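You operate a simulated robot arm through the tools that you are given. There is no shell and no other tool.

You run a simulated robot arm. Do the job below in one go: nothing can be reset, and whatever is moved stays where it is left.

## Task
Put the blue and green markers back in their cups.
Fine: blue first; turn each cup to the arrow before you fill it.

It is judged by the outcome, as a careful person would: the job done as asked, and still so three seconds after it is handed in. It fails if anything else is knocked over, pushed out of place, dropped, spilled or broken.

## Robot
A 5-joint arm with a two-finger parallel gripper, fixed in place. Base frame: the origin is on the floor under the middle of its stand, x ahead of it, y to its left, z up. Readings come in mm, degrees, newtons and seconds.
It reaches about 1134 mm from its shoulder. Its first joint turns from -149.0 to 149.0 degrees. Payload 1.57 kg.
The TCP is the grasp point between the finger pads, 30 mm short of the fingertips. In the tool frame z runs along the fingers and y along their closing line. Largest opening 110 mm; finger width 24, thickness 12; the body of the gripper, 48 by 112 mm, starts 78 mm behind the TCP.
Orientation is that of the tool frame in the base frame, as a unit quaternion [w, x, y, z]. With the fingers straight down and closing along the base's y, the tool's x points along the base's -x, its y along +y and its z along -z.

## Interface
- The arm moves only by the tool drive_tool. Its argument "plan" is a list that holds one entry, the list of rows, each a list of 7 numbers: the shift along the base's x, y, z in mm, then the turn, a rotation vector about the base's x, y, z in rad, then the gripper command, from -1 (shut) to 1 (fully open), values between in proportion. In form: [[[tx, ty, tz, wx, wy, wz, gripper], ...]]. A call has 1 to 20 rows; each row shifts and turns the commanded pose from where the row before left it. Each row takes 0.2 s and may step no farther than 50 mm and 8.6 degrees from the row before; otherwise, or with a gripper value out of range, the whole call is refused. Where a pose cannot be reached the arm comes as near as it can. A force on the tool above 40 N (or 10 N above the force at the start of the call, whichever is more), or a blocked arm, ends the call early, and 0.2 s more pass. The fingers move at their own pace (about 72 mm/s each) and stop on an object; they squeeze with about 35 N. The grip force told is the motor's: it shows also when the fingers shut on nothing. Time passes only in rows, and 0.2 s behind the last, so rows that do not move let the fingers close. The reply holds the time, the measured pose of the TCP, the force on the tool along the base axes, the opening and the grip force, in the units named above and with some noise, with the torque about the TCP (base axes, N m) and any sound that the robot's microphone picked up.
- Cameras (640 x 400 px; columns grow to the right, rows downward): "scene" is fixed at [398.9, 651, 1501]; the picture's right is [-0.18, 0.98, 0.00], its down [0.95, 0.18, -0.28] and it looks along [-0.27, -0.05, -0.96] (base axes); focal length 332 px, centre (320, 200). "wrist" rides on the gripper at [70, 16, -141] in the tool frame; the picture's right is [-0.23, 0.97, 0.00], its down [-0.85, -0.20, -0.48] and it looks along [-0.47, -0.11, 0.88] (tool axes); focal length 222 px, centre (320, 200). There is no depth. A picture from a camera that has moved, and an enlarged one, comes with that camera's place and axes in the base frame and with its lens.
- get_image(camera): a new picture of that camera. No time passes.
- move_column(by): slides the trunk up (or, below 0, down) by that many mm; the arm rides with it, the base frame stays. It gives what a move gives, with no picture.
- inspect(camera, box): a new picture of the part [left, top, right, bottom] of that camera's present view, enlarged. No time passes.
- sign_off(): hands the job in; it is judged then, once.

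Nothing tells you positions but the pictures and the camera data. Unless the task says otherwise, let go and move clear before handing in.

The tools are called after "Request:" by a JSON object that holds its "api" and its "payload". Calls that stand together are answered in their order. drive_tool: Moves the arm, as the interface text tells. Its arguments: {"type":"object","properties":{"plan":{"type":"array","items":{"type":"array","items":{"type":"array","items":{"type":"number"}}}}},"required":["plan"]} The other tools are called the same way: move_column (by) moves the trunk up or down; get_image (camera) takes a picture; inspect (camera, box) takes an enlarged picture of a part of a camera's view; sign_off () hands the job in.

At the start:

```text
clock: 0.0
tool_pos: [288.4, 513.8, 1208.6]
orientation: [0.0, 0.0, 1.0, -0.001]
force: [-0.3, -0.5, -0.5]
torque: [-0.04, 0.02, -0.04]
gripper_width: 110.0
finger_force: 0.0
trunk travel left (down, up): [-942.0, 28.0]
```

scene: 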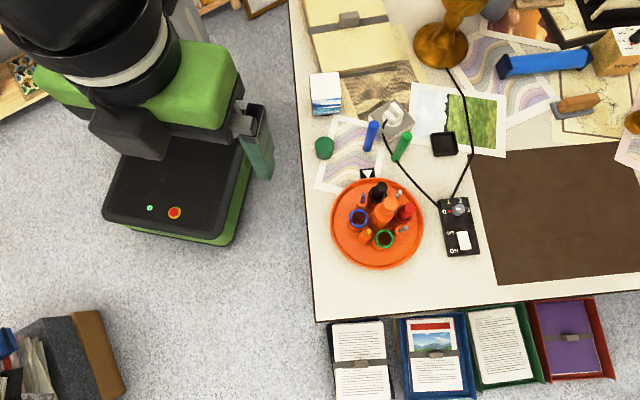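
wrist: 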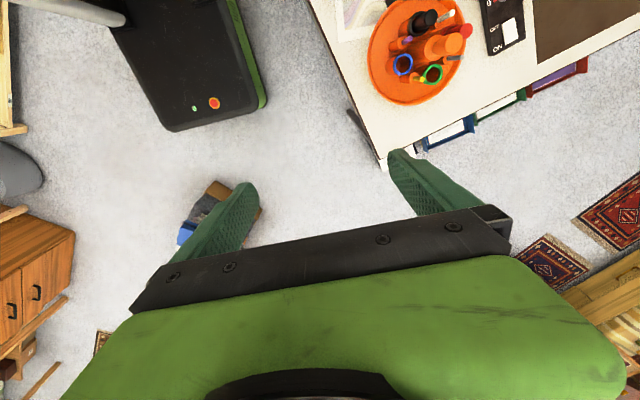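

I see a desk with an orange turntable (carousel) holding cups with blue and green rims, two markers (blue and green) standing or lying on the paper behind it, and a black arrow on a tag next to the turntable. I'll look closer before moving.

Request:
{"api": "inspect", "payload": {"camera": "scene", "box": [300, 160, 460, 280]}}

Request:
{"api": "inspect", "payload": {"camera": "scene", "box": [300, 70, 460, 190]}}

Request:
{"api": "inspect", "payload": {"camera": "wrist", "box": [340, 0, 520, 112]}}

```text
3.33 times, centred on (380, 220) of scene
camera zoom: at [398.9, 651.0, 1501.0], right [-0.18, 0.98, 0.0], down [0.95, 0.18, -0.28], along [-0.27, -0.05, -0.96], focal length 1105 px, centre (120, 133)
```

zoom: 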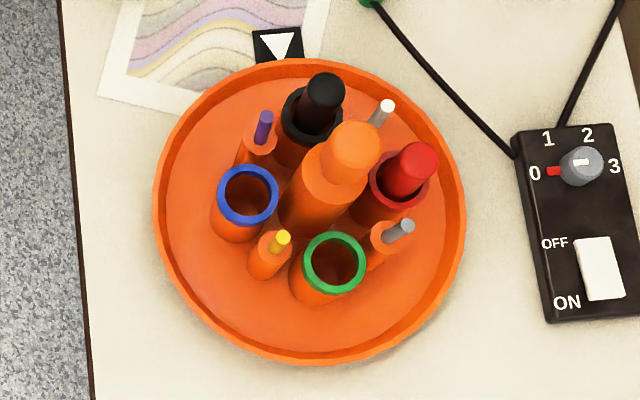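

```text
3.33 times, centred on (380, 130) of scene
camera zoom: at [398.9, 651.0, 1501.0], right [-0.18, 0.98, 0.0], down [0.95, 0.18, -0.28], along [-0.27, -0.05, -0.96], focal length 1105 px, centre (120, 433)
```

zoom: 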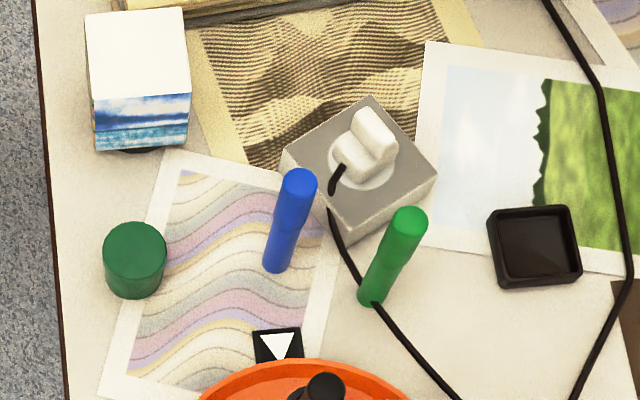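

```text
3.56 times, centred on (430, 56) of wrist
camera zoom: at [218.8, 529.9, 1350.5], right [0.23, 0.97, 0.0], down [0.85, -0.2, 0.48], along [0.47, -0.11, -0.88], focal length 790 px, centre (-71, 712)
```

zoom: 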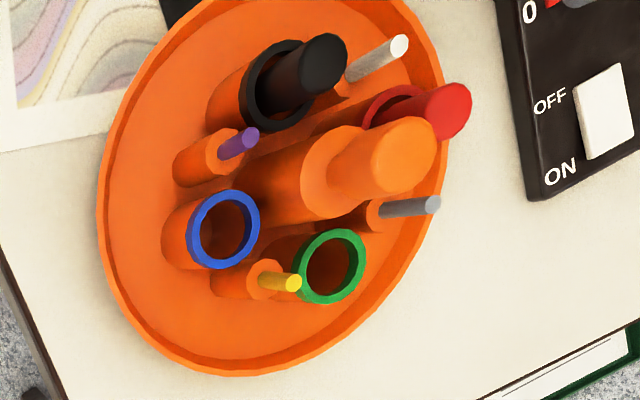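

The blue cup's rim triangulates to about (233, 702, 820). Both loose markers look as if they stand upright on the desk. I'll bring the wrist camera over the desk at a safe height to measure things better.

Request:
{"api": "drive_tool", "payload": {"plan": [[[-15, 25, -10, 0, 0, 0, 1], [-15, 25, -10, 0, 0, 0, 1], [-15, 25, -10, 0, 0, 0, 1], [-15, 25, -10, 0, 0, 0, 1], [-15, 25, -10, 0, 0, 0, 1], [-15, 10, -10, 0, 0, 0, 1], [0, 0, 0, 0, 0, 0, 1], [0, 0, 0, 0, 0, 0, 1]]]}}

Request:
{"api": "get_image", "payload": {"camera": "wrist"}}

Request:
{"api": "get_image", "payload": {"camera": "scene"}}

```text
clock: 1.8
tool_pos: [199.9, 648.7, 1207.8]
orientation: [0.0, 0.001, 1.0, 0.001]
force: [-0.7, -0.4, 0.6]
torque: [-0.02, 0.01, 0.02]
gripper_width: 110.1
finger_force: 0.0
out of reach, approached as far as the arm can: row 1, 2, 3, 4, 5, 6
trunk travel left (down, up): [-942.0, 28.0]
```

```text
taken
camera wrist: at [129.2, 664.4, 1350.5], right [0.23, 0.97, 0.0], down [0.85, -0.2, 0.48], along [0.47, -0.11, -0.88], focal length 222 px, centre (320, 200)
```

wrist: 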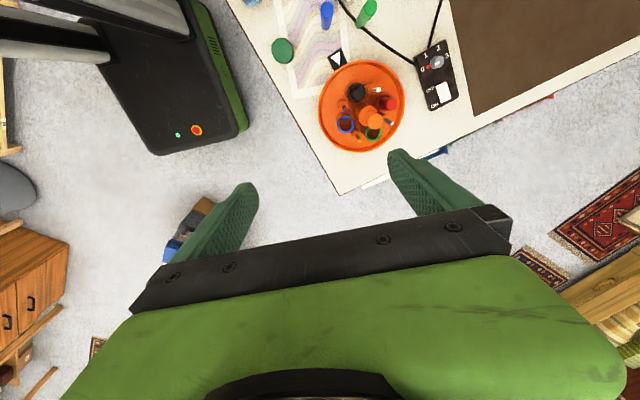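

```text
taken
```

scene: 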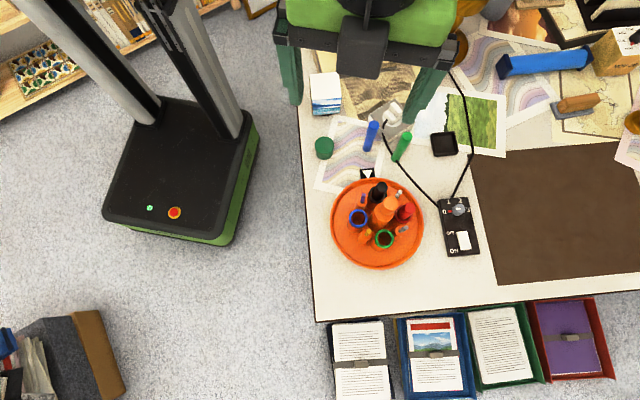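

The arm couldn't go lower with the fingers straight down, so the trunk has to come down. First I'll measure the heights from this view.

Request:
{"api": "inspect", "payload": {"camera": "wrist", "box": [300, 40, 460, 160]}}

Request:
{"api": "inspect", "payload": {"camera": "wrist", "box": [250, 0, 410, 100]}}

Request:
{"api": "inspect", "payload": {"camera": "scene", "box": [330, 170, 430, 270]}}

Request:
{"api": "inspect", "payload": {"camera": "scene", "box": [340, 90, 440, 190]}}

```text
3.33 times, centred on (380, 100) of wrist
camera zoom: at [129.2, 664.4, 1350.5], right [0.23, 0.97, 0.0], down [0.85, -0.2, 0.48], along [0.47, -0.11, -0.88], focal length 740 px, centre (120, 533)
```

zoom: 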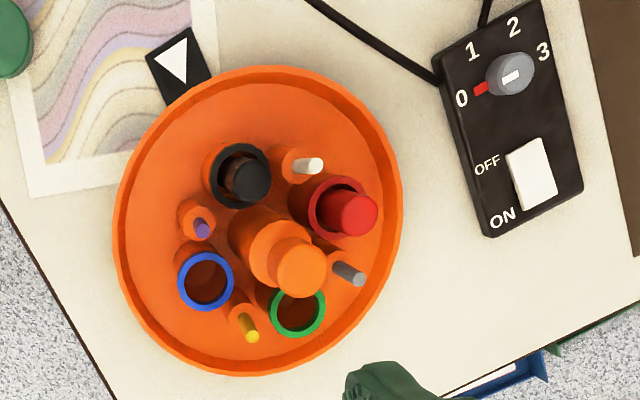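

```text
4.00 times, centred on (330, 50) of wrist
camera zoom: at [129.2, 664.4, 1350.5], right [0.23, 0.97, 0.0], down [0.85, -0.2, 0.48], along [0.47, -0.11, -0.88], focal length 888 px, centre (280, 800)
```

zoom: 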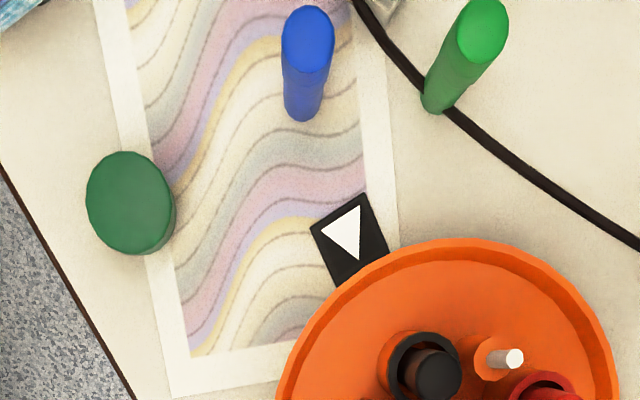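

```text
4.00 times, centred on (380, 220) of scene
camera zoom: at [398.9, 651.0, 1501.0], right [-0.18, 0.98, 0.0], down [0.95, 0.18, -0.28], along [-0.27, -0.05, -0.96], focal length 1326 px, centre (80, 120)
```

zoom: 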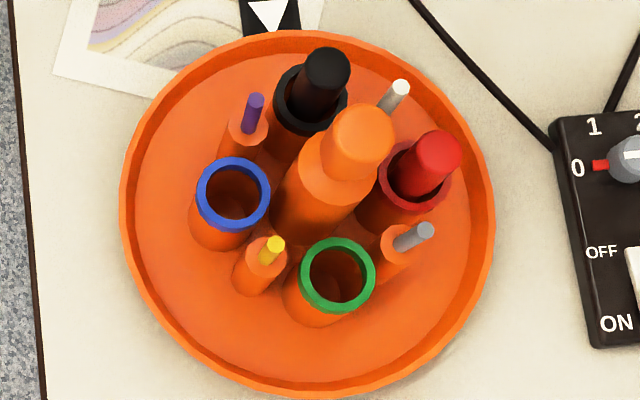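

```text
4.00 times, centred on (390, 140) of scene
camera zoom: at [398.9, 651.0, 1501.0], right [-0.18, 0.98, 0.0], down [0.95, 0.18, -0.28], along [-0.27, -0.05, -0.96], focal length 1326 px, centre (40, 440)
```

zoom: 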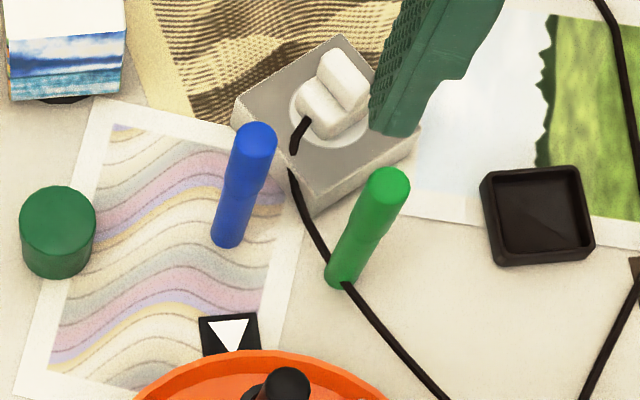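

Measured so far: table top at z≈755, and the knob axis at about (218, 747) with its top at z≈921. The cups sit on a 48 mm radius, rims at z≈824, with the blue cup 90° away from the arrow. The markers stand at about (30, 701) for blue and (47, 774) for green, tops near z≈855. Next I lower the trunk part of the way and check how the arm moves vertically.

Request:
{"api": "move_column", "payload": {"by": -150}}

Request:
{"api": "drive_tool", "payload": {"plan": [[[0, 0, 15, 0, 0, 0, 1], [0, 0, 0, 0, 0, 0, 1]]]}}

Request:
{"api": "get_image", "payload": {"camera": "wrist"}}

Request:
{"api": "get_image", "payload": {"camera": "scene"}}

```text
clock: 3.5
tool_pos: [200.1, 648.5, 1059.1]
orientation: [0.0, 0.001, 1.0, 0.0]
force: [-0.1, 0.0, 0.0]
torque: [0.0, 0.01, -0.04]
gripper_width: 109.8
finger_force: 0.0
trunk travel left (down, up): [-792.0, 178.0]
```

```text
clock: 4.2
tool_pos: [199.5, 648.8, 1058.3]
orientation: [-0.001, 0.001, 1.0, 0.0]
force: [0.0, 0.2, 0.2]
torque: [-0.03, 0.01, -0.01]
gripper_width: 110.3
finger_force: 0.1
out of reach, approached as far as the arm can: row 1
trunk travel left (down, up): [-792.0, 178.0]
```

```text
taken
camera wrist: at [129.4, 664.4, 1200.4], right [0.23, 0.97, 0.0], down [0.85, -0.2, 0.48], along [0.47, -0.11, -0.88], focal length 222 px, centre (320, 200)
```

wrist: 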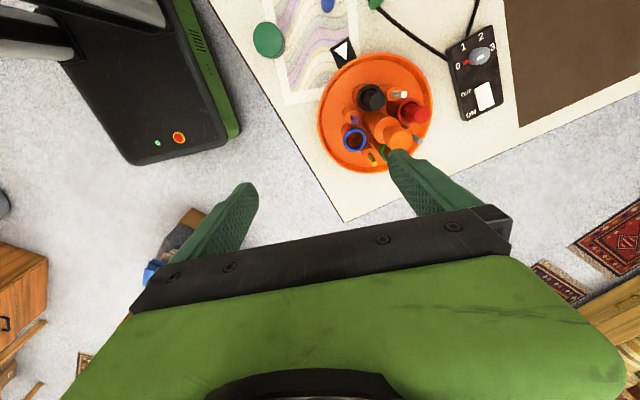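

```text
taken
```

scene: 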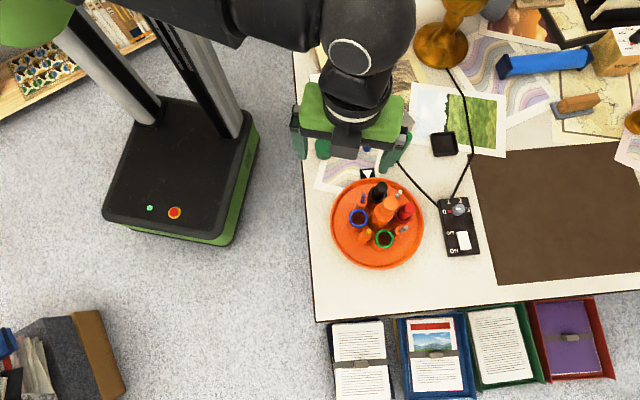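

Vertical motion comes only from the trunk; the arm itself works in the horizontal plane. I'll now go above the knob, well clear of it, and turn the gripper about +61° so its fingers come down between the cups. That leaves room for the −90° turn.

Request:
{"api": "drive_tool", "payload": {"plan": [[[6, 33, 0, 0, 0, 0, 1], [6, 33, 0, 0, 0, 0, 1], [7, 32, 0, 0, 0, 0, 1], [0, 0, 0, 0, 0, 0.1331, 1], [0, 0, 0, 0, 0, 0.1331, 1], [0, 0, 0, 0, 0, 0.1331, 1], [0, 0, 0, 0, 0, 0.1331, 1], [0, 0, 0, 0, 0, 0.1331, 1], [0, 0, 0, 0, 0, 0.1331, 1], [0, 0, 0, 0, 0, 0.1331, 1], [0, 0, 0, 0, 0, 0.1331, 1], [0, 0, 0, 0, 0, 0, 1], [0, 0, 0, 0, 0, 0, 1]]]}}

Request:
{"api": "get_image", "payload": {"camera": "wrist"}}

Request:
{"api": "get_image", "payload": {"camera": "scene"}}

```text
clock: 7.0
tool_pos: [219.6, 745.4, 1059.5]
orientation: [0.0, -0.509, 0.861, 0.0]
force: [-0.1, 0.3, 0.6]
torque: [-0.03, 0.0, 0.0]
gripper_width: 109.8
finger_force: 0.1
trunk travel left (down, up): [-792.0, 178.0]
```

```text
taken
camera wrist: at [170.0, 693.0, 1200.4], right [-0.74, 0.67, 0.0], down [0.59, 0.65, 0.48], along [0.32, 0.36, -0.88], focal length 222 px, centre (320, 200)
```

wrist: 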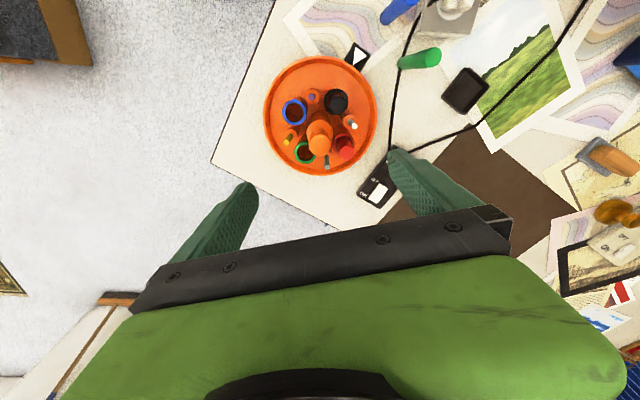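

```text
taken
```

scene: 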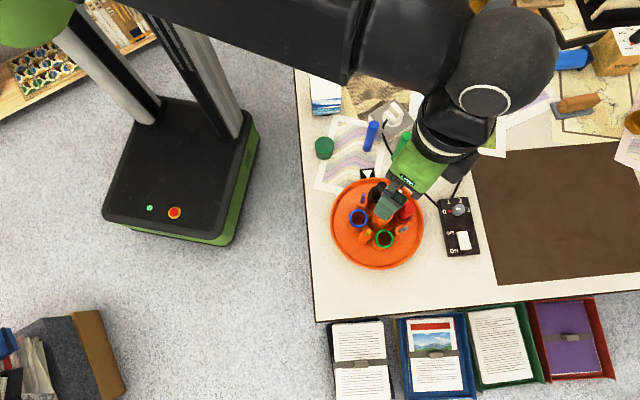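

The rotation worked: the TCP is at (219.6, 745.4) with the fingers at about 61°. I'll check the knob's alignment from the wrist before going down.

Request:
{"api": "inspect", "payload": {"camera": "wrist", "box": [255, 45, 415, 180]}}

Request:
{"api": "inspect", "payload": {"camera": "wrist", "box": [340, 0, 480, 90]}}

```text
2.96 times, centred on (335, 112) of wrist
camera zoom: at [170.0, 693.0, 1200.4], right [-0.74, 0.67, 0.0], down [0.59, 0.65, 0.48], along [0.32, 0.36, -0.88], focal length 658 px, centre (276, 459)
```

zoom: 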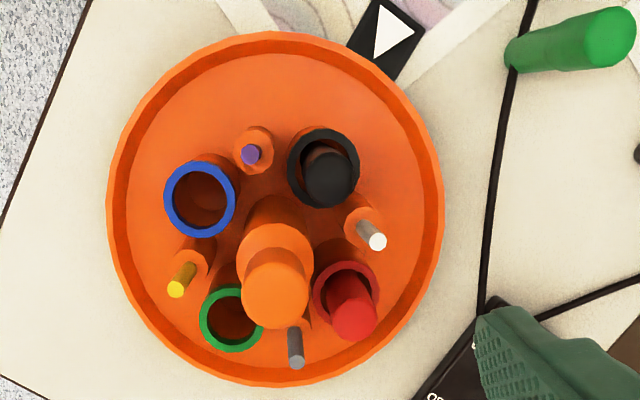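

```text
4.44 times, centred on (410, 45) of wrist
camera zoom: at [170.0, 693.0, 1200.4], right [-0.74, 0.67, 0.0], down [0.59, 0.65, 0.48], along [0.32, 0.36, -0.88], focal length 987 px, centre (-80, 889)
```

zoom: 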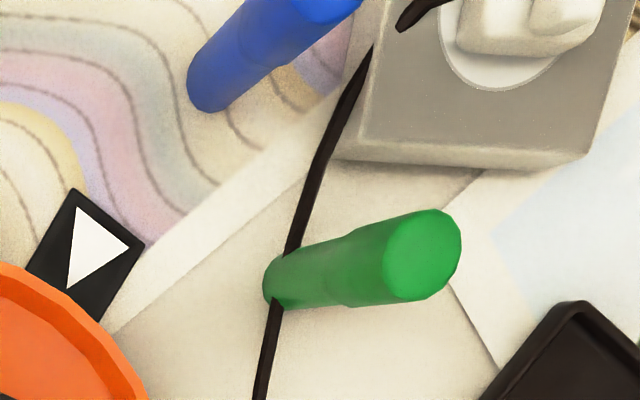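

The knob axis reads (218.3, 746.5), so I need only a 1–2 mm correction. I'll narrow the fingers to about 60 mm, lower until the tips are just above the knob, and check again.

Request:
{"api": "drive_tool", "payload": {"plan": [[[-1.3, 1.2, 0, 0, 0, 0, 0.1], [0, 0, 0, 0, 0, 0, 0.1], [0, 0, 0, 0, 0, 0, 0.1]]]}}

Request:
{"api": "move_column", "payload": {"by": -95}}

Request:
{"api": "get_image", "payload": {"camera": "wrist"}}

Request:
{"api": "inspect", "payload": {"camera": "scene", "box": [330, 130, 450, 270]}}

```text
clock: 7.8
tool_pos: [217.0, 747.2, 1059.1]
orientation: [-0.001, -0.507, 0.862, 0.0]
force: [-0.5, 0.5, 0.0]
torque: [-0.01, 0.01, 0.01]
gripper_width: 60.6
finger_force: 0.2
trunk travel left (down, up): [-792.0, 178.0]
```

```text
clock: 9.0
tool_pos: [217.3, 746.9, 963.6]
orientation: [0.001, -0.507, 0.862, 0.0]
force: [0.2, 0.6, 0.7]
torque: [0.03, 0.0, 0.01]
gripper_width: 60.5
finger_force: 0.1
trunk travel left (down, up): [-697.0, 273.0]
```

```text
taken
camera wrist: at [168.7, 694.3, 1105.5], right [-0.74, 0.67, 0.0], down [0.59, 0.65, 0.48], along [0.32, 0.35, -0.88], focal length 222 px, centre (320, 200)
```

wrist: 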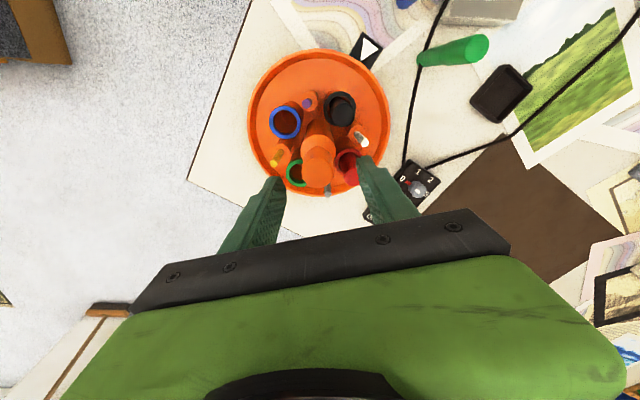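

```text
2.86 times, centred on (390, 200) of scene
camera zoom: at [398.9, 651.0, 1501.0], right [-0.18, 0.98, 0.0], down [0.95, 0.18, -0.28], along [-0.27, -0.05, -0.96], focal length 947 px, centre (120, 200)
```

zoom: 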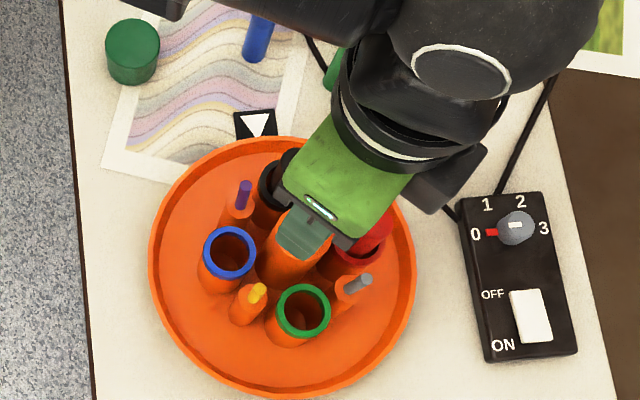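

The fingers straddle the knob evenly, so I'll lower to z≈909 and close on it.

Request:
{"api": "move_column", "payload": {"by": -54}}

Request:
{"api": "get_image", "payload": {"camera": "wrist"}}

```text
clock: 10.0
tool_pos: [217.5, 747.2, 909.6]
orientation: [0.0, -0.507, 0.862, 0.001]
force: [0.1, 0.5, -0.5]
torque: [0.01, 0.02, -0.02]
gripper_width: 60.4
finger_force: 0.2
trunk travel left (down, up): [-643.0, 327.0]
```

```text
taken
camera wrist: at [168.7, 694.3, 1051.5], right [-0.74, 0.67, 0.0], down [0.59, 0.65, 0.48], along [0.32, 0.35, -0.88], focal length 222 px, centre (320, 200)
```

wrist: 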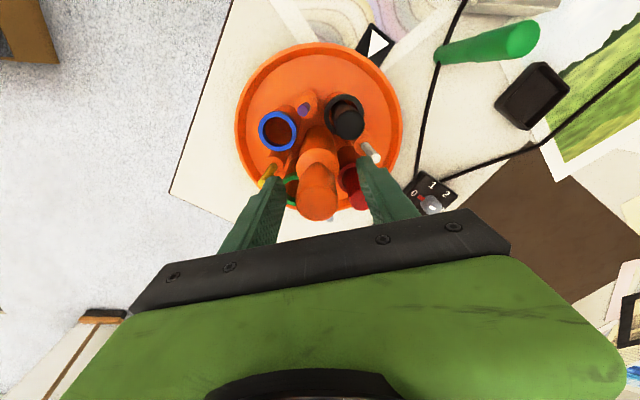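

Request:
{"api": "inspect", "payload": {"camera": "wrist", "box": [230, 40, 430, 240]}}

```text
2.00 times, centred on (330, 140) of wrist
camera zoom: at [168.7, 694.3, 1051.5], right [-0.74, 0.67, 0.0], down [0.59, 0.65, 0.48], along [0.32, 0.35, -0.88], focal length 444 px, centre (300, 320)
```

zoom: 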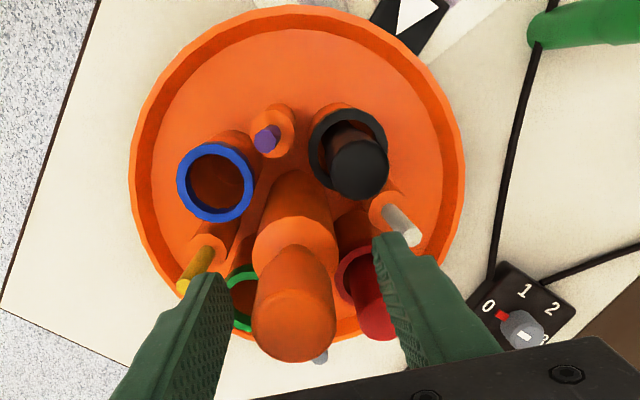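

Request:
{"api": "drive_tool", "payload": {"plan": [[[0, 0, 0, 0, 0, 0, -0.3], [0, 0, 0, 0, 0, 0, -0.6], [0, 0, 0, 0, 0, 0, -1], [0, 0, 0, 0, 0, 0, -1]]]}}

Request:
{"api": "inspect", "payload": {"camera": "wrist", "box": [230, 40, 430, 240]}}

```text
clock: 11.0
tool_pos: [219.5, 746.3, 910.1]
orientation: [0.0, -0.509, 0.861, -0.001]
force: [13.1, -10.7, -5.2]
torque: [0.01, -0.06, -0.04]
gripper_width: 28.7
finger_force: 38.2
trunk travel left (down, up): [-643.0, 327.0]
```

```text
2.00 times, centred on (330, 140) of wrist
camera zoom: at [170.6, 693.5, 1051.6], right [-0.74, 0.67, 0.0], down [0.59, 0.65, 0.48], along [0.32, 0.35, -0.88], focal length 444 px, centre (300, 320)
```

zoom: 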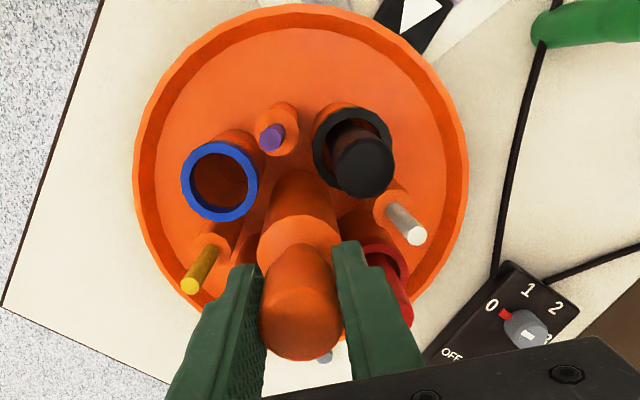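

The grip on the knob is firm at 28.7 mm, with some sideways load because the true axis is a couple of mm off. I'll relieve that load before turning.

Request:
{"api": "drive_tool", "payload": {"plan": [[[1.2, -0.8, 0, 0, 0, 0, -1], [0, 0, 0, 0, 0, 0, -1], [0, 0, 0, 0, 0, 0, -1]]]}}

```text
clock: 11.8
tool_pos: [220.9, 747.9, 909.8]
orientation: [-0.001, -0.508, 0.861, 0.0]
force: [11.3, -3.7, 2.1]
torque: [-1.18, 0.25, -0.03]
gripper_width: 28.4
finger_force: 38.2
trunk travel left (down, up): [-643.0, 327.0]
```

Request:
{"api": "drive_tool", "payload": {"plan": [[[0, 0, 0, 0, 0, 0, -1]]]}}

Request:
{"api": "inspect", "payload": {"camera": "scene", "box": [330, 130, 450, 270]}}

Request:
{"api": "inspect", "payload": {"camera": "wrist", "box": [230, 40, 430, 240]}}

```text
clock: 12.2
tool_pos: [219.0, 747.4, 909.4]
orientation: [0.0, -0.508, 0.862, 0.0]
force: [12.6, -1.4, 4.6]
torque: [-1.09, 0.39, -0.02]
gripper_width: 28.6
finger_force: 38.7
trunk travel left (down, up): [-643.0, 327.0]
```

```text
2.86 times, centred on (390, 200) of scene
camera zoom: at [398.9, 651.0, 1501.0], right [-0.18, 0.98, 0.0], down [0.95, 0.18, -0.28], along [-0.27, -0.05, -0.96], focal length 947 px, centre (120, 200)
```

zoom: 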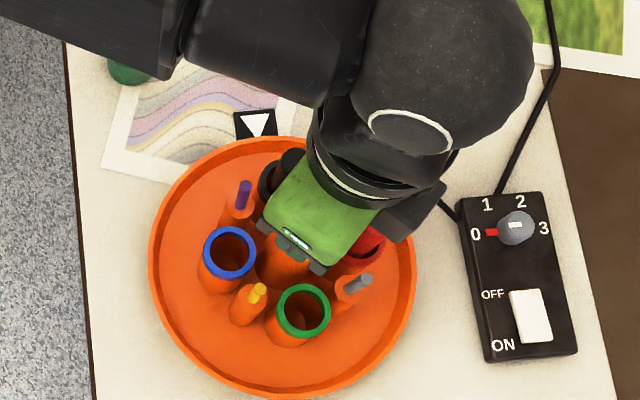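

```text
2.00 times, centred on (330, 140) of wrist
camera zoom: at [170.8, 693.3, 1051.5], right [-0.74, 0.67, 0.0], down [0.59, 0.65, 0.48], along [0.32, 0.36, -0.88], focal length 444 px, centre (300, 320)
```

zoom: 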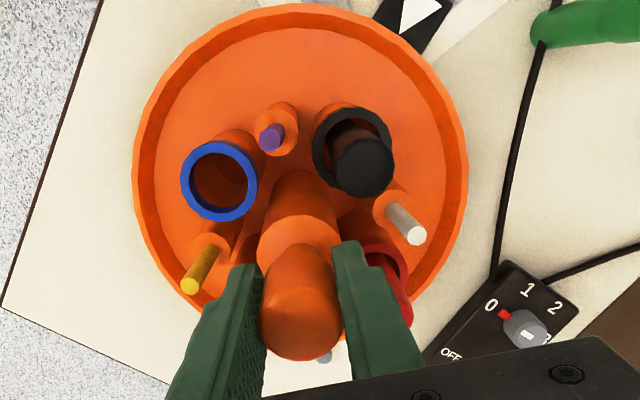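

Request:
{"api": "drive_tool", "payload": {"plan": [[[1.5, 0, 0, 0, 0, 0, -1], [0, 0, 0, 0, 0, 0, -1], [0, 0, 0, 0, 0, 0, -1]]]}}

```text
clock: 13.0
tool_pos: [219.7, 746.2, 909.6]
orientation: [-0.001, -0.508, 0.861, 0.0]
force: [-0.3, -5.2, -1.4]
torque: [0.63, -0.48, 0.01]
gripper_width: 28.6
finger_force: 38.9
trunk travel left (down, up): [-643.0, 327.0]
```

The load is nearly gone, so I'll start the turn with a small test rotation, clockwise from above, which takes the blue cup toward the arrow.

Request:
{"api": "drive_tool", "payload": {"plan": [[[0, 0, 0, 0, 0, -0.05, -1], [0, 0, 0, 0, 0, -0.05, -1], [0, 0, 0, 0, 0, -0.05, -1], [0, 0, 0, 0, 0, 0, -1]]]}}

Request:
{"api": "inspect", "payload": {"camera": "scene", "box": [330, 130, 450, 270]}}

```text
clock: 14.0
tool_pos: [219.4, 747.1, 909.4]
orientation: [-0.001, -0.443, 0.897, -0.001]
force: [-5.5, -8.0, -6.4]
torque: [-0.38, 0.67, -0.01]
gripper_width: 28.5
finger_force: 38.8
trunk travel left (down, up): [-643.0, 327.0]
```

```text
2.86 times, centred on (390, 200) of scene
camera zoom: at [398.9, 651.0, 1501.0], right [-0.18, 0.98, 0.0], down [0.95, 0.18, -0.28], along [-0.27, -0.05, -0.96], focal length 947 px, centre (120, 200)
```

zoom: 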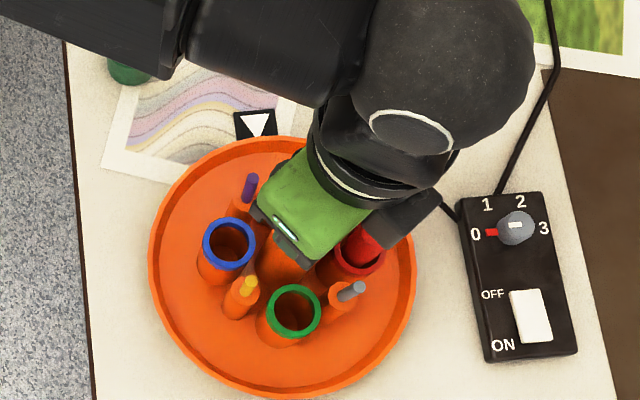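

The tray turns freely with the gripper. I'll keep going in moderate steps.

Request:
{"api": "drive_tool", "payload": {"plan": [[[0, 0, 0, 0, 0, -0.1, -1], [0, 0, 0, 0, 0, -0.1, -1], [0, 0, 0, 0, 0, -0.1, -1], [0, 0, 0, 0, 0, -0.1, -1], [0, 0, 0, 0, 0, -0.1, -1], [0, 0, 0, 0, 0, -0.1, -1], [0, 0, 0, 0, 0, 0, -1]]]}}

Request:
{"api": "inspect", "payload": {"camera": "scene", "box": [330, 130, 450, 270]}}

```text
clock: 15.6
tool_pos: [219.8, 745.7, 910.1]
orientation: [0.0, -0.156, 0.988, -0.001]
force: [-9.3, -7.2, -7.1]
torque: [0.3, 0.27, -0.06]
gripper_width: 28.7
finger_force: 38.5
trunk travel left (down, up): [-643.0, 327.0]
```

```text
2.86 times, centred on (390, 200) of scene
camera zoom: at [398.9, 651.0, 1501.0], right [-0.18, 0.98, 0.0], down [0.95, 0.18, -0.28], along [-0.27, -0.05, -0.96], focal length 947 px, centre (120, 200)
```

zoom: 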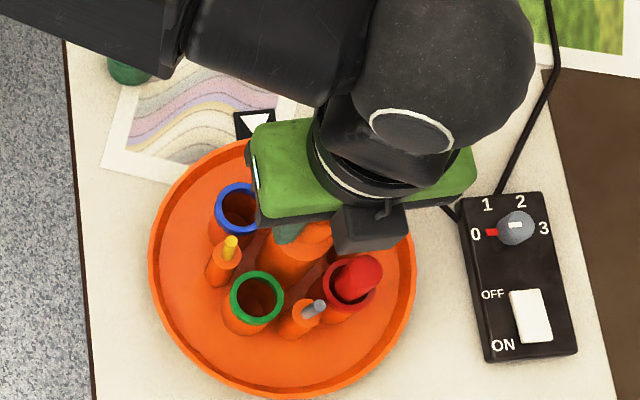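

Request:
{"api": "drive_tool", "payload": {"plan": [[[0, 0, 0, 0, 0, -0.1, -1], [0, 0, 0, 0, 0, -0.1, -1], [0, 0, 0, 0, 0, -0.1, -1], [0, 0, 0, 0, 0, -0.1, -1], [0, 0, 0, 0, 0, -0.1, -1], [0, 0, 0, 0, 0, -0.1, -1], [0, 0, 0, 0, 0, -0.1, -1], [0, 0, 0, 0, 0, -0.06, -1], [0, 0, 0, 0, 0, -0.058, -1], [0, 0, 0, 0, 0, 0, -1]]]}}

Request:
{"api": "get_image", "payload": {"camera": "scene"}}

Request:
{"api": "get_image", "payload": {"camera": "wrist"}}

```text
clock: 17.8
tool_pos: [220.7, 746.9, 911.0]
orientation: [0.0, 0.249, 0.968, 0.0]
force: [-3.7, 3.5, 2.7]
torque: [-0.4, 0.34, -0.05]
gripper_width: 28.6
finger_force: 38.6
trunk travel left (down, up): [-643.0, 327.0]
```

```text
taken
```

scene: 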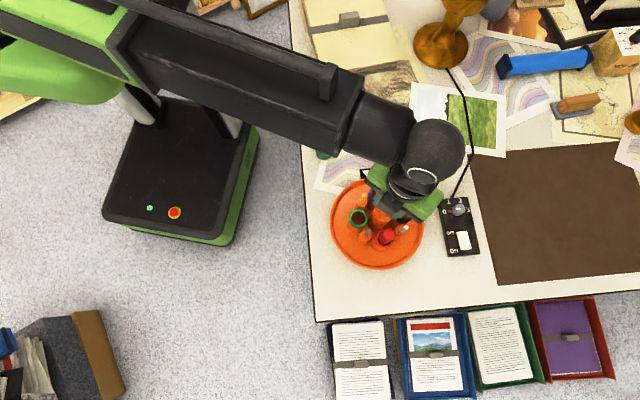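

```text
taken
camera wrist: at [165.3, 794.8, 1051.6], right [0.67, 0.74, 0.0], down [0.65, -0.59, 0.48], along [0.36, -0.32, -0.88], focal length 222 px, centre (320, 200)
```

wrist: 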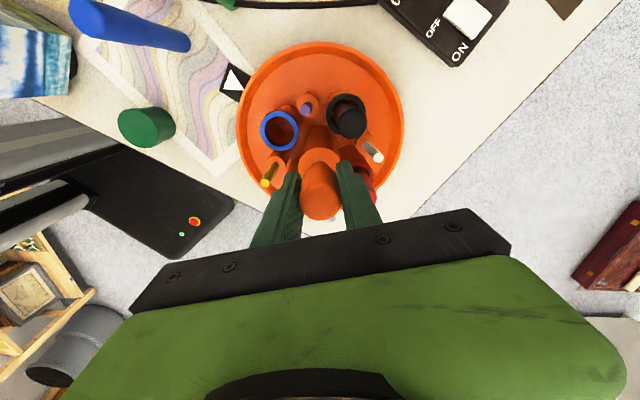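

Measured turn is about −90°. I'll check the blue cup's bearing against the arrow before letting go.

Request:
{"api": "inspect", "payload": {"camera": "wrist", "box": [200, 30, 420, 170]}}

Request:
{"api": "inspect", "payload": {"camera": "scene", "box": [320, 150, 440, 270]}}

```text
2.86 times, centred on (310, 100) of wrist
camera zoom: at [165.3, 794.8, 1051.6], right [0.67, 0.74, 0.0], down [0.65, -0.59, 0.48], along [0.36, -0.32, -0.88], focal length 635 px, centre (349, 486)
```

zoom: 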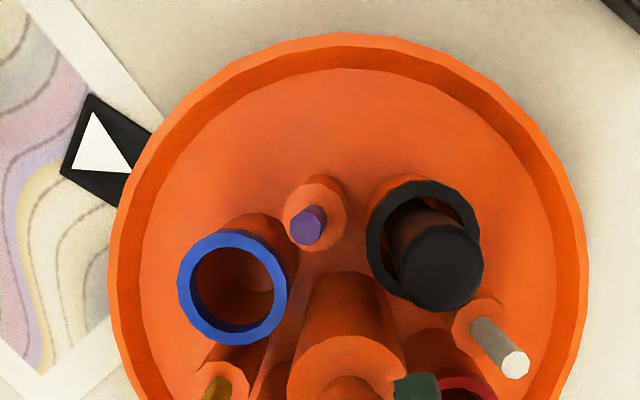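

```text
3.33 times, centred on (380, 210) of scene
camera zoom: at [398.9, 651.0, 1501.0], right [-0.18, 0.98, 0.0], down [0.95, 0.18, -0.28], along [-0.27, -0.05, -0.96], focal length 1105 px, centre (120, 167)
```

zoom: 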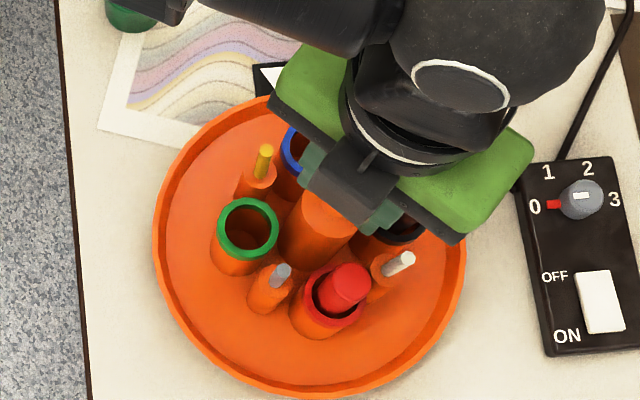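

The blue cup now sits at about (172, 734), in line with the arrow to within about 2°, and the green cup has taken the blue cup's old spot. I'll release the knob and rise.

Request:
{"api": "drive_tool", "payload": {"plan": [[[0, 0, 0, 0, 0, 0, -0.35], [0, 0, 0, 0, 0, 0, -0.2], [0, 0, 0, 0, 0, 0, 0.0], [0, 0, 0, 0, 0, 0, 0.05], [0, 0, 0, 0, 0, 0, 0.05]]]}}

Request:
{"api": "move_column", "payload": {"by": 130}}

Request:
{"api": "get_image", "payload": {"camera": "scene"}}

Request:
{"api": "get_image", "payload": {"camera": "wrist"}}

```text
clock: 19.0
tool_pos: [219.6, 747.2, 909.7]
orientation: [0.0, 0.249, 0.969, 0.0]
force: [0.8, 0.0, 0.0]
torque: [0.01, -0.02, -0.01]
gripper_width: 57.7
finger_force: 0.0
trunk travel left (down, up): [-643.0, 327.0]
```

```text
clock: 20.6
tool_pos: [219.4, 748.0, 1038.1]
orientation: [0.001, 0.249, 0.968, 0.0]
force: [0.0, -0.2, 0.3]
torque: [-0.03, 0.0, 0.0]
gripper_width: 57.7
finger_force: 0.1
trunk travel left (down, up): [-773.0, 197.0]
```

```text
taken
```

scene: 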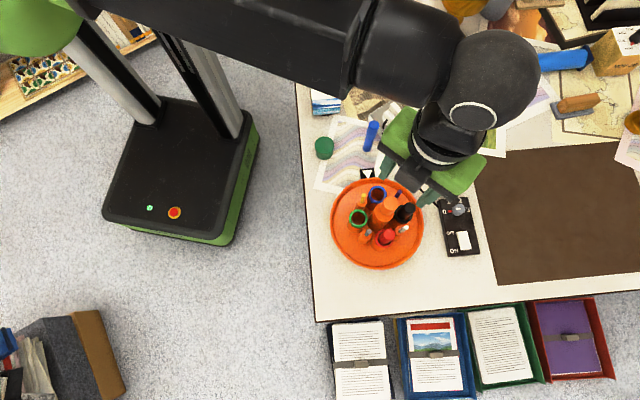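

```text
taken
camera wrist: at [165.6, 794.6, 1181.3], right [0.67, 0.74, 0.0], down [0.65, -0.59, 0.48], along [0.36, -0.32, -0.88], focal length 222 px, centre (320, 200)
```

wrist: 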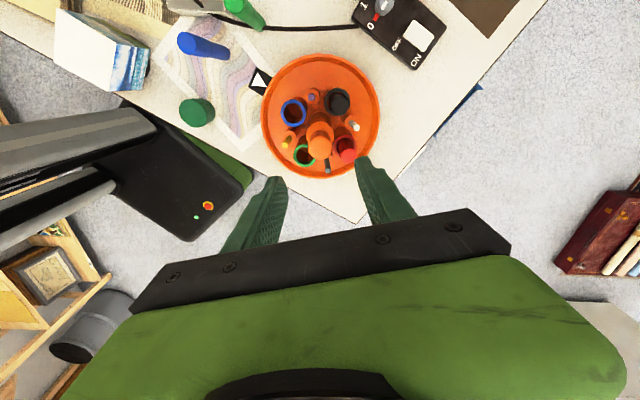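

The tray stayed put when I released it. Next I'll look closely at the blue marker, its surroundings and the cup neighbourhood.

Request:
{"api": "inspect", "payload": {"camera": "wrist", "box": [255, 50, 385, 180]}}

Request:
{"api": "inspect", "payload": {"camera": "wrist", "box": [140, 0, 280, 90]}}

Request:
{"api": "inspect", "payload": {"camera": "scene", "box": [330, 170, 430, 270]}}

```text
3.08 times, centred on (320, 115) of wrist
camera zoom: at [165.6, 794.6, 1181.3], right [0.67, 0.74, 0.0], down [0.65, -0.59, 0.48], along [0.36, -0.32, -0.88], focal length 684 px, centre (320, 462)
```

zoom: 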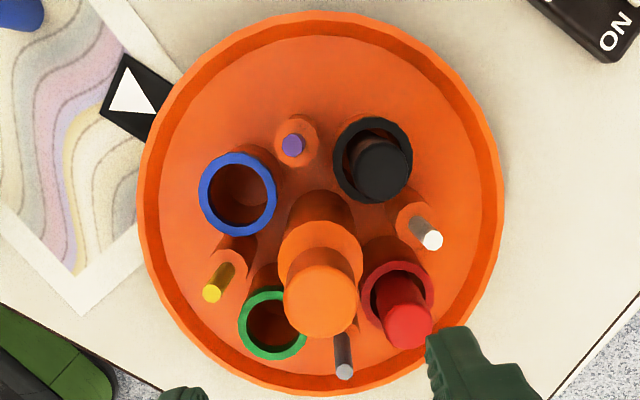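

```text
4.44 times, centred on (210, 45) of wrist
camera zoom: at [165.6, 794.6, 1181.3], right [0.67, 0.74, 0.0], down [0.65, -0.59, 0.48], along [0.36, -0.32, -0.88], focal length 987 px, centre (809, 889)
```

zoom: 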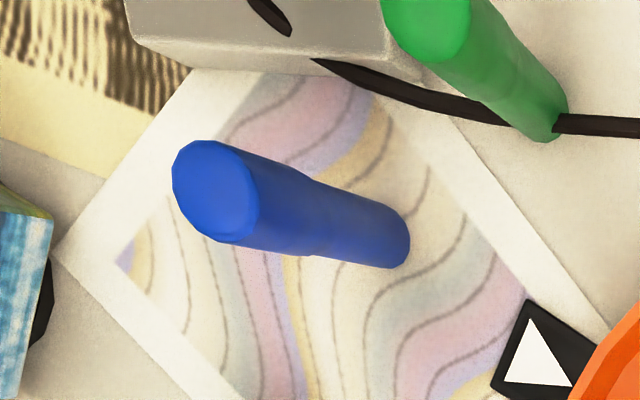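

```text
4.00 times, centred on (380, 220) of scene
camera zoom: at [398.9, 651.0, 1501.0], right [-0.18, 0.98, 0.0], down [0.95, 0.18, -0.28], along [-0.27, -0.05, -0.96], focal length 1326 px, centre (80, 120)
```

zoom: 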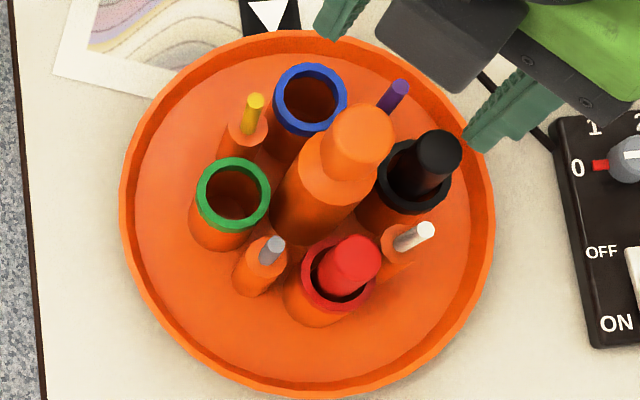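

The tray held its angle, with the blue cup centred at about (173, 734). I'll move above the blue marker at about (31, 701), turning the fingers to about +14° so they'll lie tangentially at the cup.

Request:
{"api": "drive_tool", "payload": {"plan": [[[-38, -9, 0, 0, 0, 0.1, 0.0], [-38, -9, 0, 0, 0, 0.13, 0.0], [-38, -9, 0, 0, 0, 0.13, 0.0], [-38, -10, 0, 0, 0, 0.13, 0.0], [-36, -9.5, 0, 0, 0, 0.13, 0.0], [0, 0, 0, 0, 0, 0.13, 0.0], [0, 0, 0, 0, 0, 0, 0.0], [0, 0, 0, 0, 0, 0, 0.0]]]}}

Request:
{"api": "get_image", "payload": {"camera": "wrist"}}

Request:
{"api": "get_image", "payload": {"camera": "scene"}}

```text
clock: 22.4
tool_pos: [31.0, 700.0, 1040.0]
orientation: [0.0, -0.124, 0.992, 0.0]
force: [-0.8, 0.2, 0.5]
torque: [-0.03, 0.02, -0.01]
gripper_width: 55.2
finger_force: 0.1
trunk travel left (down, up): [-773.0, 197.0]
```

```text
taken
camera wrist: at [-41.9, 699.6, 1181.4], right [-0.02, 1.0, 0.0], down [0.88, 0.02, 0.48], along [0.48, 0.01, -0.88], focal length 222 px, centre (320, 200)
```

wrist: 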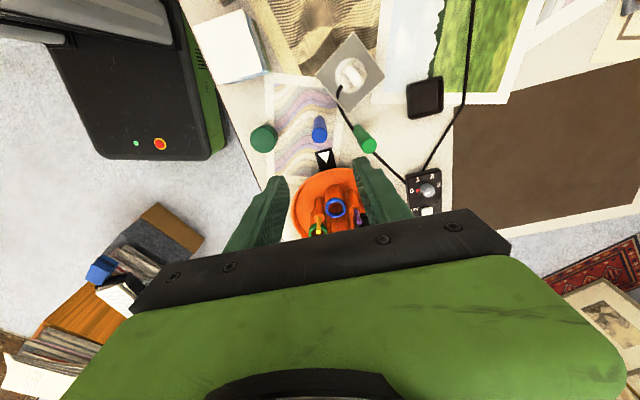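

```text
taken
```

scene: 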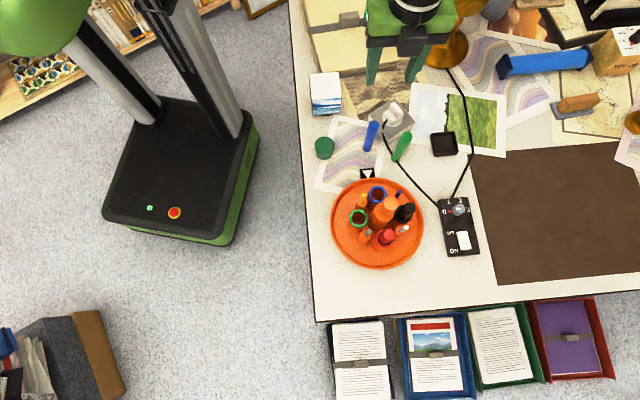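

Request:
{"api": "inspect", "payload": {"camera": "wrist", "box": [250, 70, 410, 170]}}

Request:
{"api": "inspect", "payload": {"camera": "scene", "box": [340, 90, 440, 190]}}

```text
4.00 times, centred on (330, 120) of wrist
camera zoom: at [-41.9, 699.6, 1181.4], right [-0.02, 1.0, 0.0], down [0.88, 0.02, 0.48], along [0.48, 0.01, -0.88], focal length 888 px, centre (280, 520)
```

zoom: 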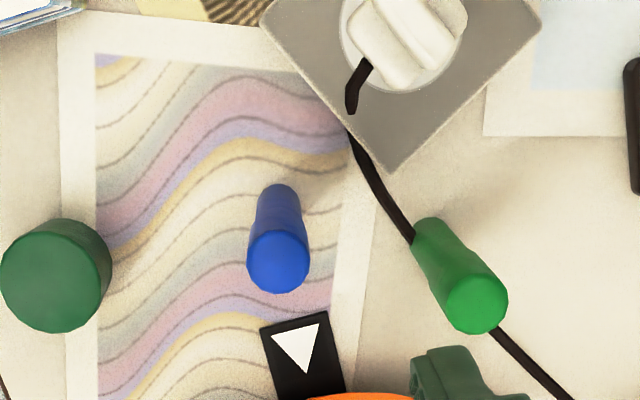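

```text
4.00 times, centred on (390, 140) of scene
camera zoom: at [398.9, 651.0, 1501.0], right [-0.18, 0.98, 0.0], down [0.95, 0.18, -0.28], along [-0.27, -0.05, -0.96], focal length 1326 px, centre (40, 440)
```

zoom: 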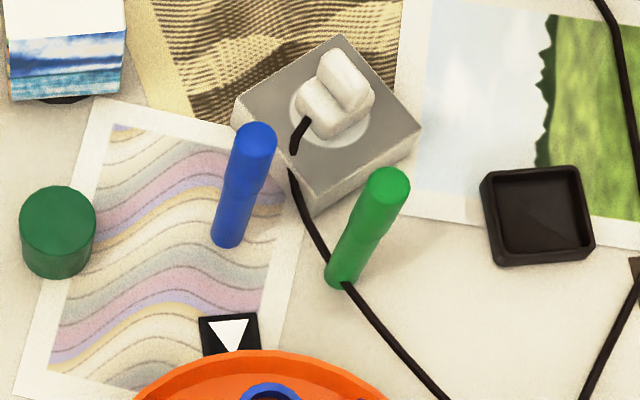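

The blue marker is vertical at about (30, 700.5), top at z≈857, and the TCP is right above it. I'll lower in two stages.

Request:
{"api": "drive_tool", "payload": {"plan": [[[0, -0.6, 0, 0, 0, 0, -0.05], [0, 0, 0, 0, 0, 0, -0.05]]]}}

Request:
{"api": "move_column", "payload": {"by": -140}}

Request:
{"api": "get_image", "payload": {"camera": "wrist"}}

Request:
{"api": "get_image", "payload": {"camera": "scene"}}

```text
clock: 23.0
tool_pos: [30.4, 699.8, 1039.4]
orientation: [0.0, -0.123, 0.992, 0.0]
force: [-0.7, 0.2, -0.2]
torque: [-0.02, 0.02, 0.0]
gripper_width: 52.2
finger_force: 0.2
trunk travel left (down, up): [-773.0, 197.0]
```

```text
clock: 24.6
tool_pos: [31.0, 700.3, 900.1]
orientation: [0.0, -0.124, 0.992, 0.0]
force: [0.2, 0.3, -0.8]
torque: [0.0, 0.0, 0.0]
gripper_width: 52.3
finger_force: 0.1
trunk travel left (down, up): [-633.0, 337.0]
```

```text
taken
camera wrist: at [-41.4, 698.8, 1041.5], right [-0.02, 1.0, 0.0], down [0.88, 0.02, 0.48], along [0.48, 0.01, -0.88], focal length 222 px, centre (320, 200)
```

wrist: 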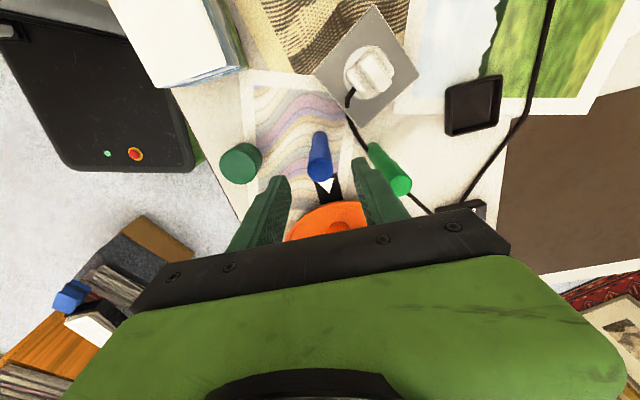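

```text
taken
```

scene: 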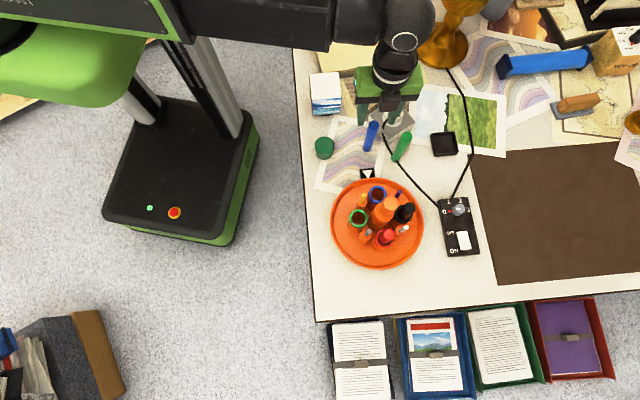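

Request:
{"api": "inspect", "payload": {"camera": "wrist", "box": [230, 110, 430, 235]}}

```text
3.20 times, centred on (330, 172) of wrist
camera zoom: at [-41.4, 698.8, 1041.5], right [-0.02, 1.0, 0.0], down [0.88, 0.02, 0.48], along [0.48, 0.01, -0.88], focal length 711 px, centre (288, 288)
```

zoom: 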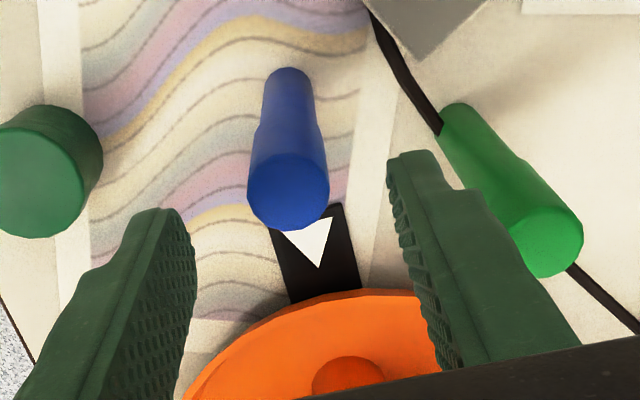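

The alignment is good. I'll lower to z≈845 and close on the cap.

Request:
{"api": "move_column", "payload": {"by": -54}}

Request:
{"api": "drive_tool", "payload": {"plan": [[[-1, 0, 0, 0, 0, 0, -0.05], [0, 0, 0, 0, 0, 0, -0.4], [0, 0, 0, 0, 0, 0, -0.7], [0, 0, 0, 0, 0, 0, -1], [0, 0, 0, 0, 0, 0, -1]]]}}

Request:
{"api": "get_image", "payload": {"camera": "wrist"}}

Request:
{"api": "inspect", "payload": {"camera": "scene", "box": [320, 60, 440, 180]}}

```text
clock: 25.6
tool_pos: [31.0, 698.7, 844.8]
orientation: [0.0, -0.124, 0.992, 0.0]
force: [0.1, -0.4, 0.0]
torque: [-0.02, 0.0, 0.0]
gripper_width: 52.4
finger_force: 0.1
trunk travel left (down, up): [-579.0, 391.0]
```

```text
clock: 26.8
tool_pos: [30.4, 700.9, 846.1]
orientation: [0.0, -0.124, 0.992, 0.001]
force: [0.4, -0.3, 0.8]
torque: [0.01, 0.0, -0.01]
gripper_width: 21.6
finger_force: 34.7
trunk travel left (down, up): [-579.0, 391.0]
```

```text
taken
camera wrist: at [-42.5, 699.5, 987.4], right [-0.02, 1.0, 0.0], down [0.88, 0.02, 0.48], along [0.48, 0.01, -0.88], focal length 222 px, centre (320, 200)
```

wrist: 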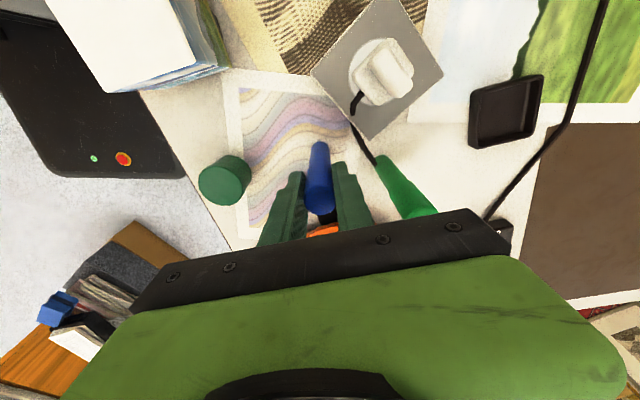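

```text
3.33 times, centred on (380, 120) of scene
camera zoom: at [398.9, 651.0, 1501.0], right [-0.18, 0.98, 0.0], down [0.95, 0.18, -0.28], along [-0.27, -0.05, -0.96], focal length 1105 px, centre (120, 467)
```

zoom: 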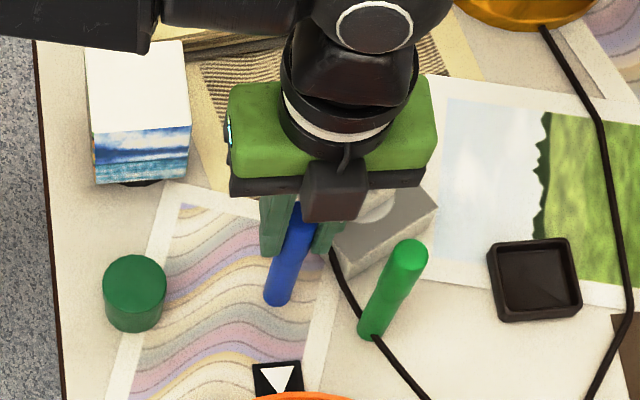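

I hold the blue marker (21.6 mm wide). I'll lift it clear and check it hangs straight.

Request:
{"api": "move_column", "payload": {"by": 130}}

Request:
{"api": "inspect", "payload": {"camera": "scene", "box": [320, 60, 440, 180]}}

Request:
{"api": "inspect", "payload": {"camera": "wrist", "box": [230, 110, 430, 235]}}

```text
clock: 28.4
tool_pos: [29.7, 701.0, 975.5]
orientation: [0.0, -0.124, 0.992, 0.0]
force: [0.5, -0.1, 0.1]
torque: [0.01, 0.0, 0.02]
gripper_width: 21.6
finger_force: 34.7
trunk travel left (down, up): [-709.0, 261.0]
```

```text
3.33 times, centred on (380, 120) of scene
camera zoom: at [398.9, 651.0, 1501.0], right [-0.18, 0.98, 0.0], down [0.95, 0.18, -0.28], along [-0.27, -0.05, -0.96], focal length 1105 px, centre (120, 467)
```

zoom: 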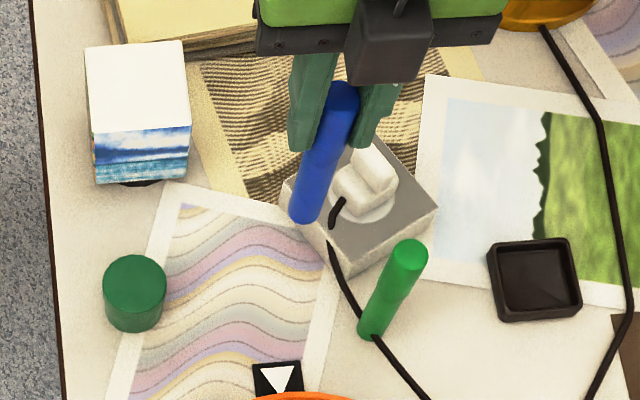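

```text
3.20 times, centred on (330, 172) of wrist
camera zoom: at [-42.5, 699.6, 1117.3], right [-0.02, 1.0, 0.0], down [0.88, 0.02, 0.48], along [0.48, 0.01, -0.88], focal length 711 px, centre (288, 288)
```

zoom: 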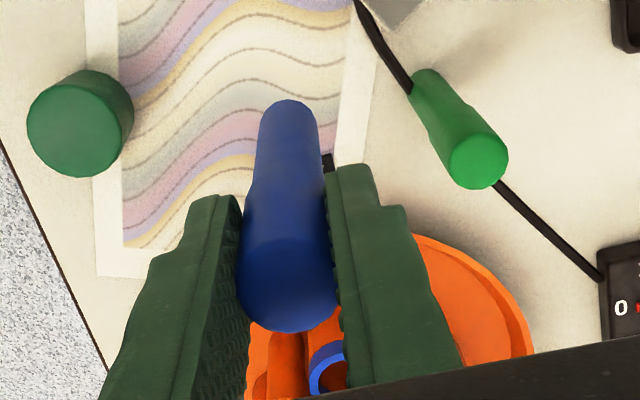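

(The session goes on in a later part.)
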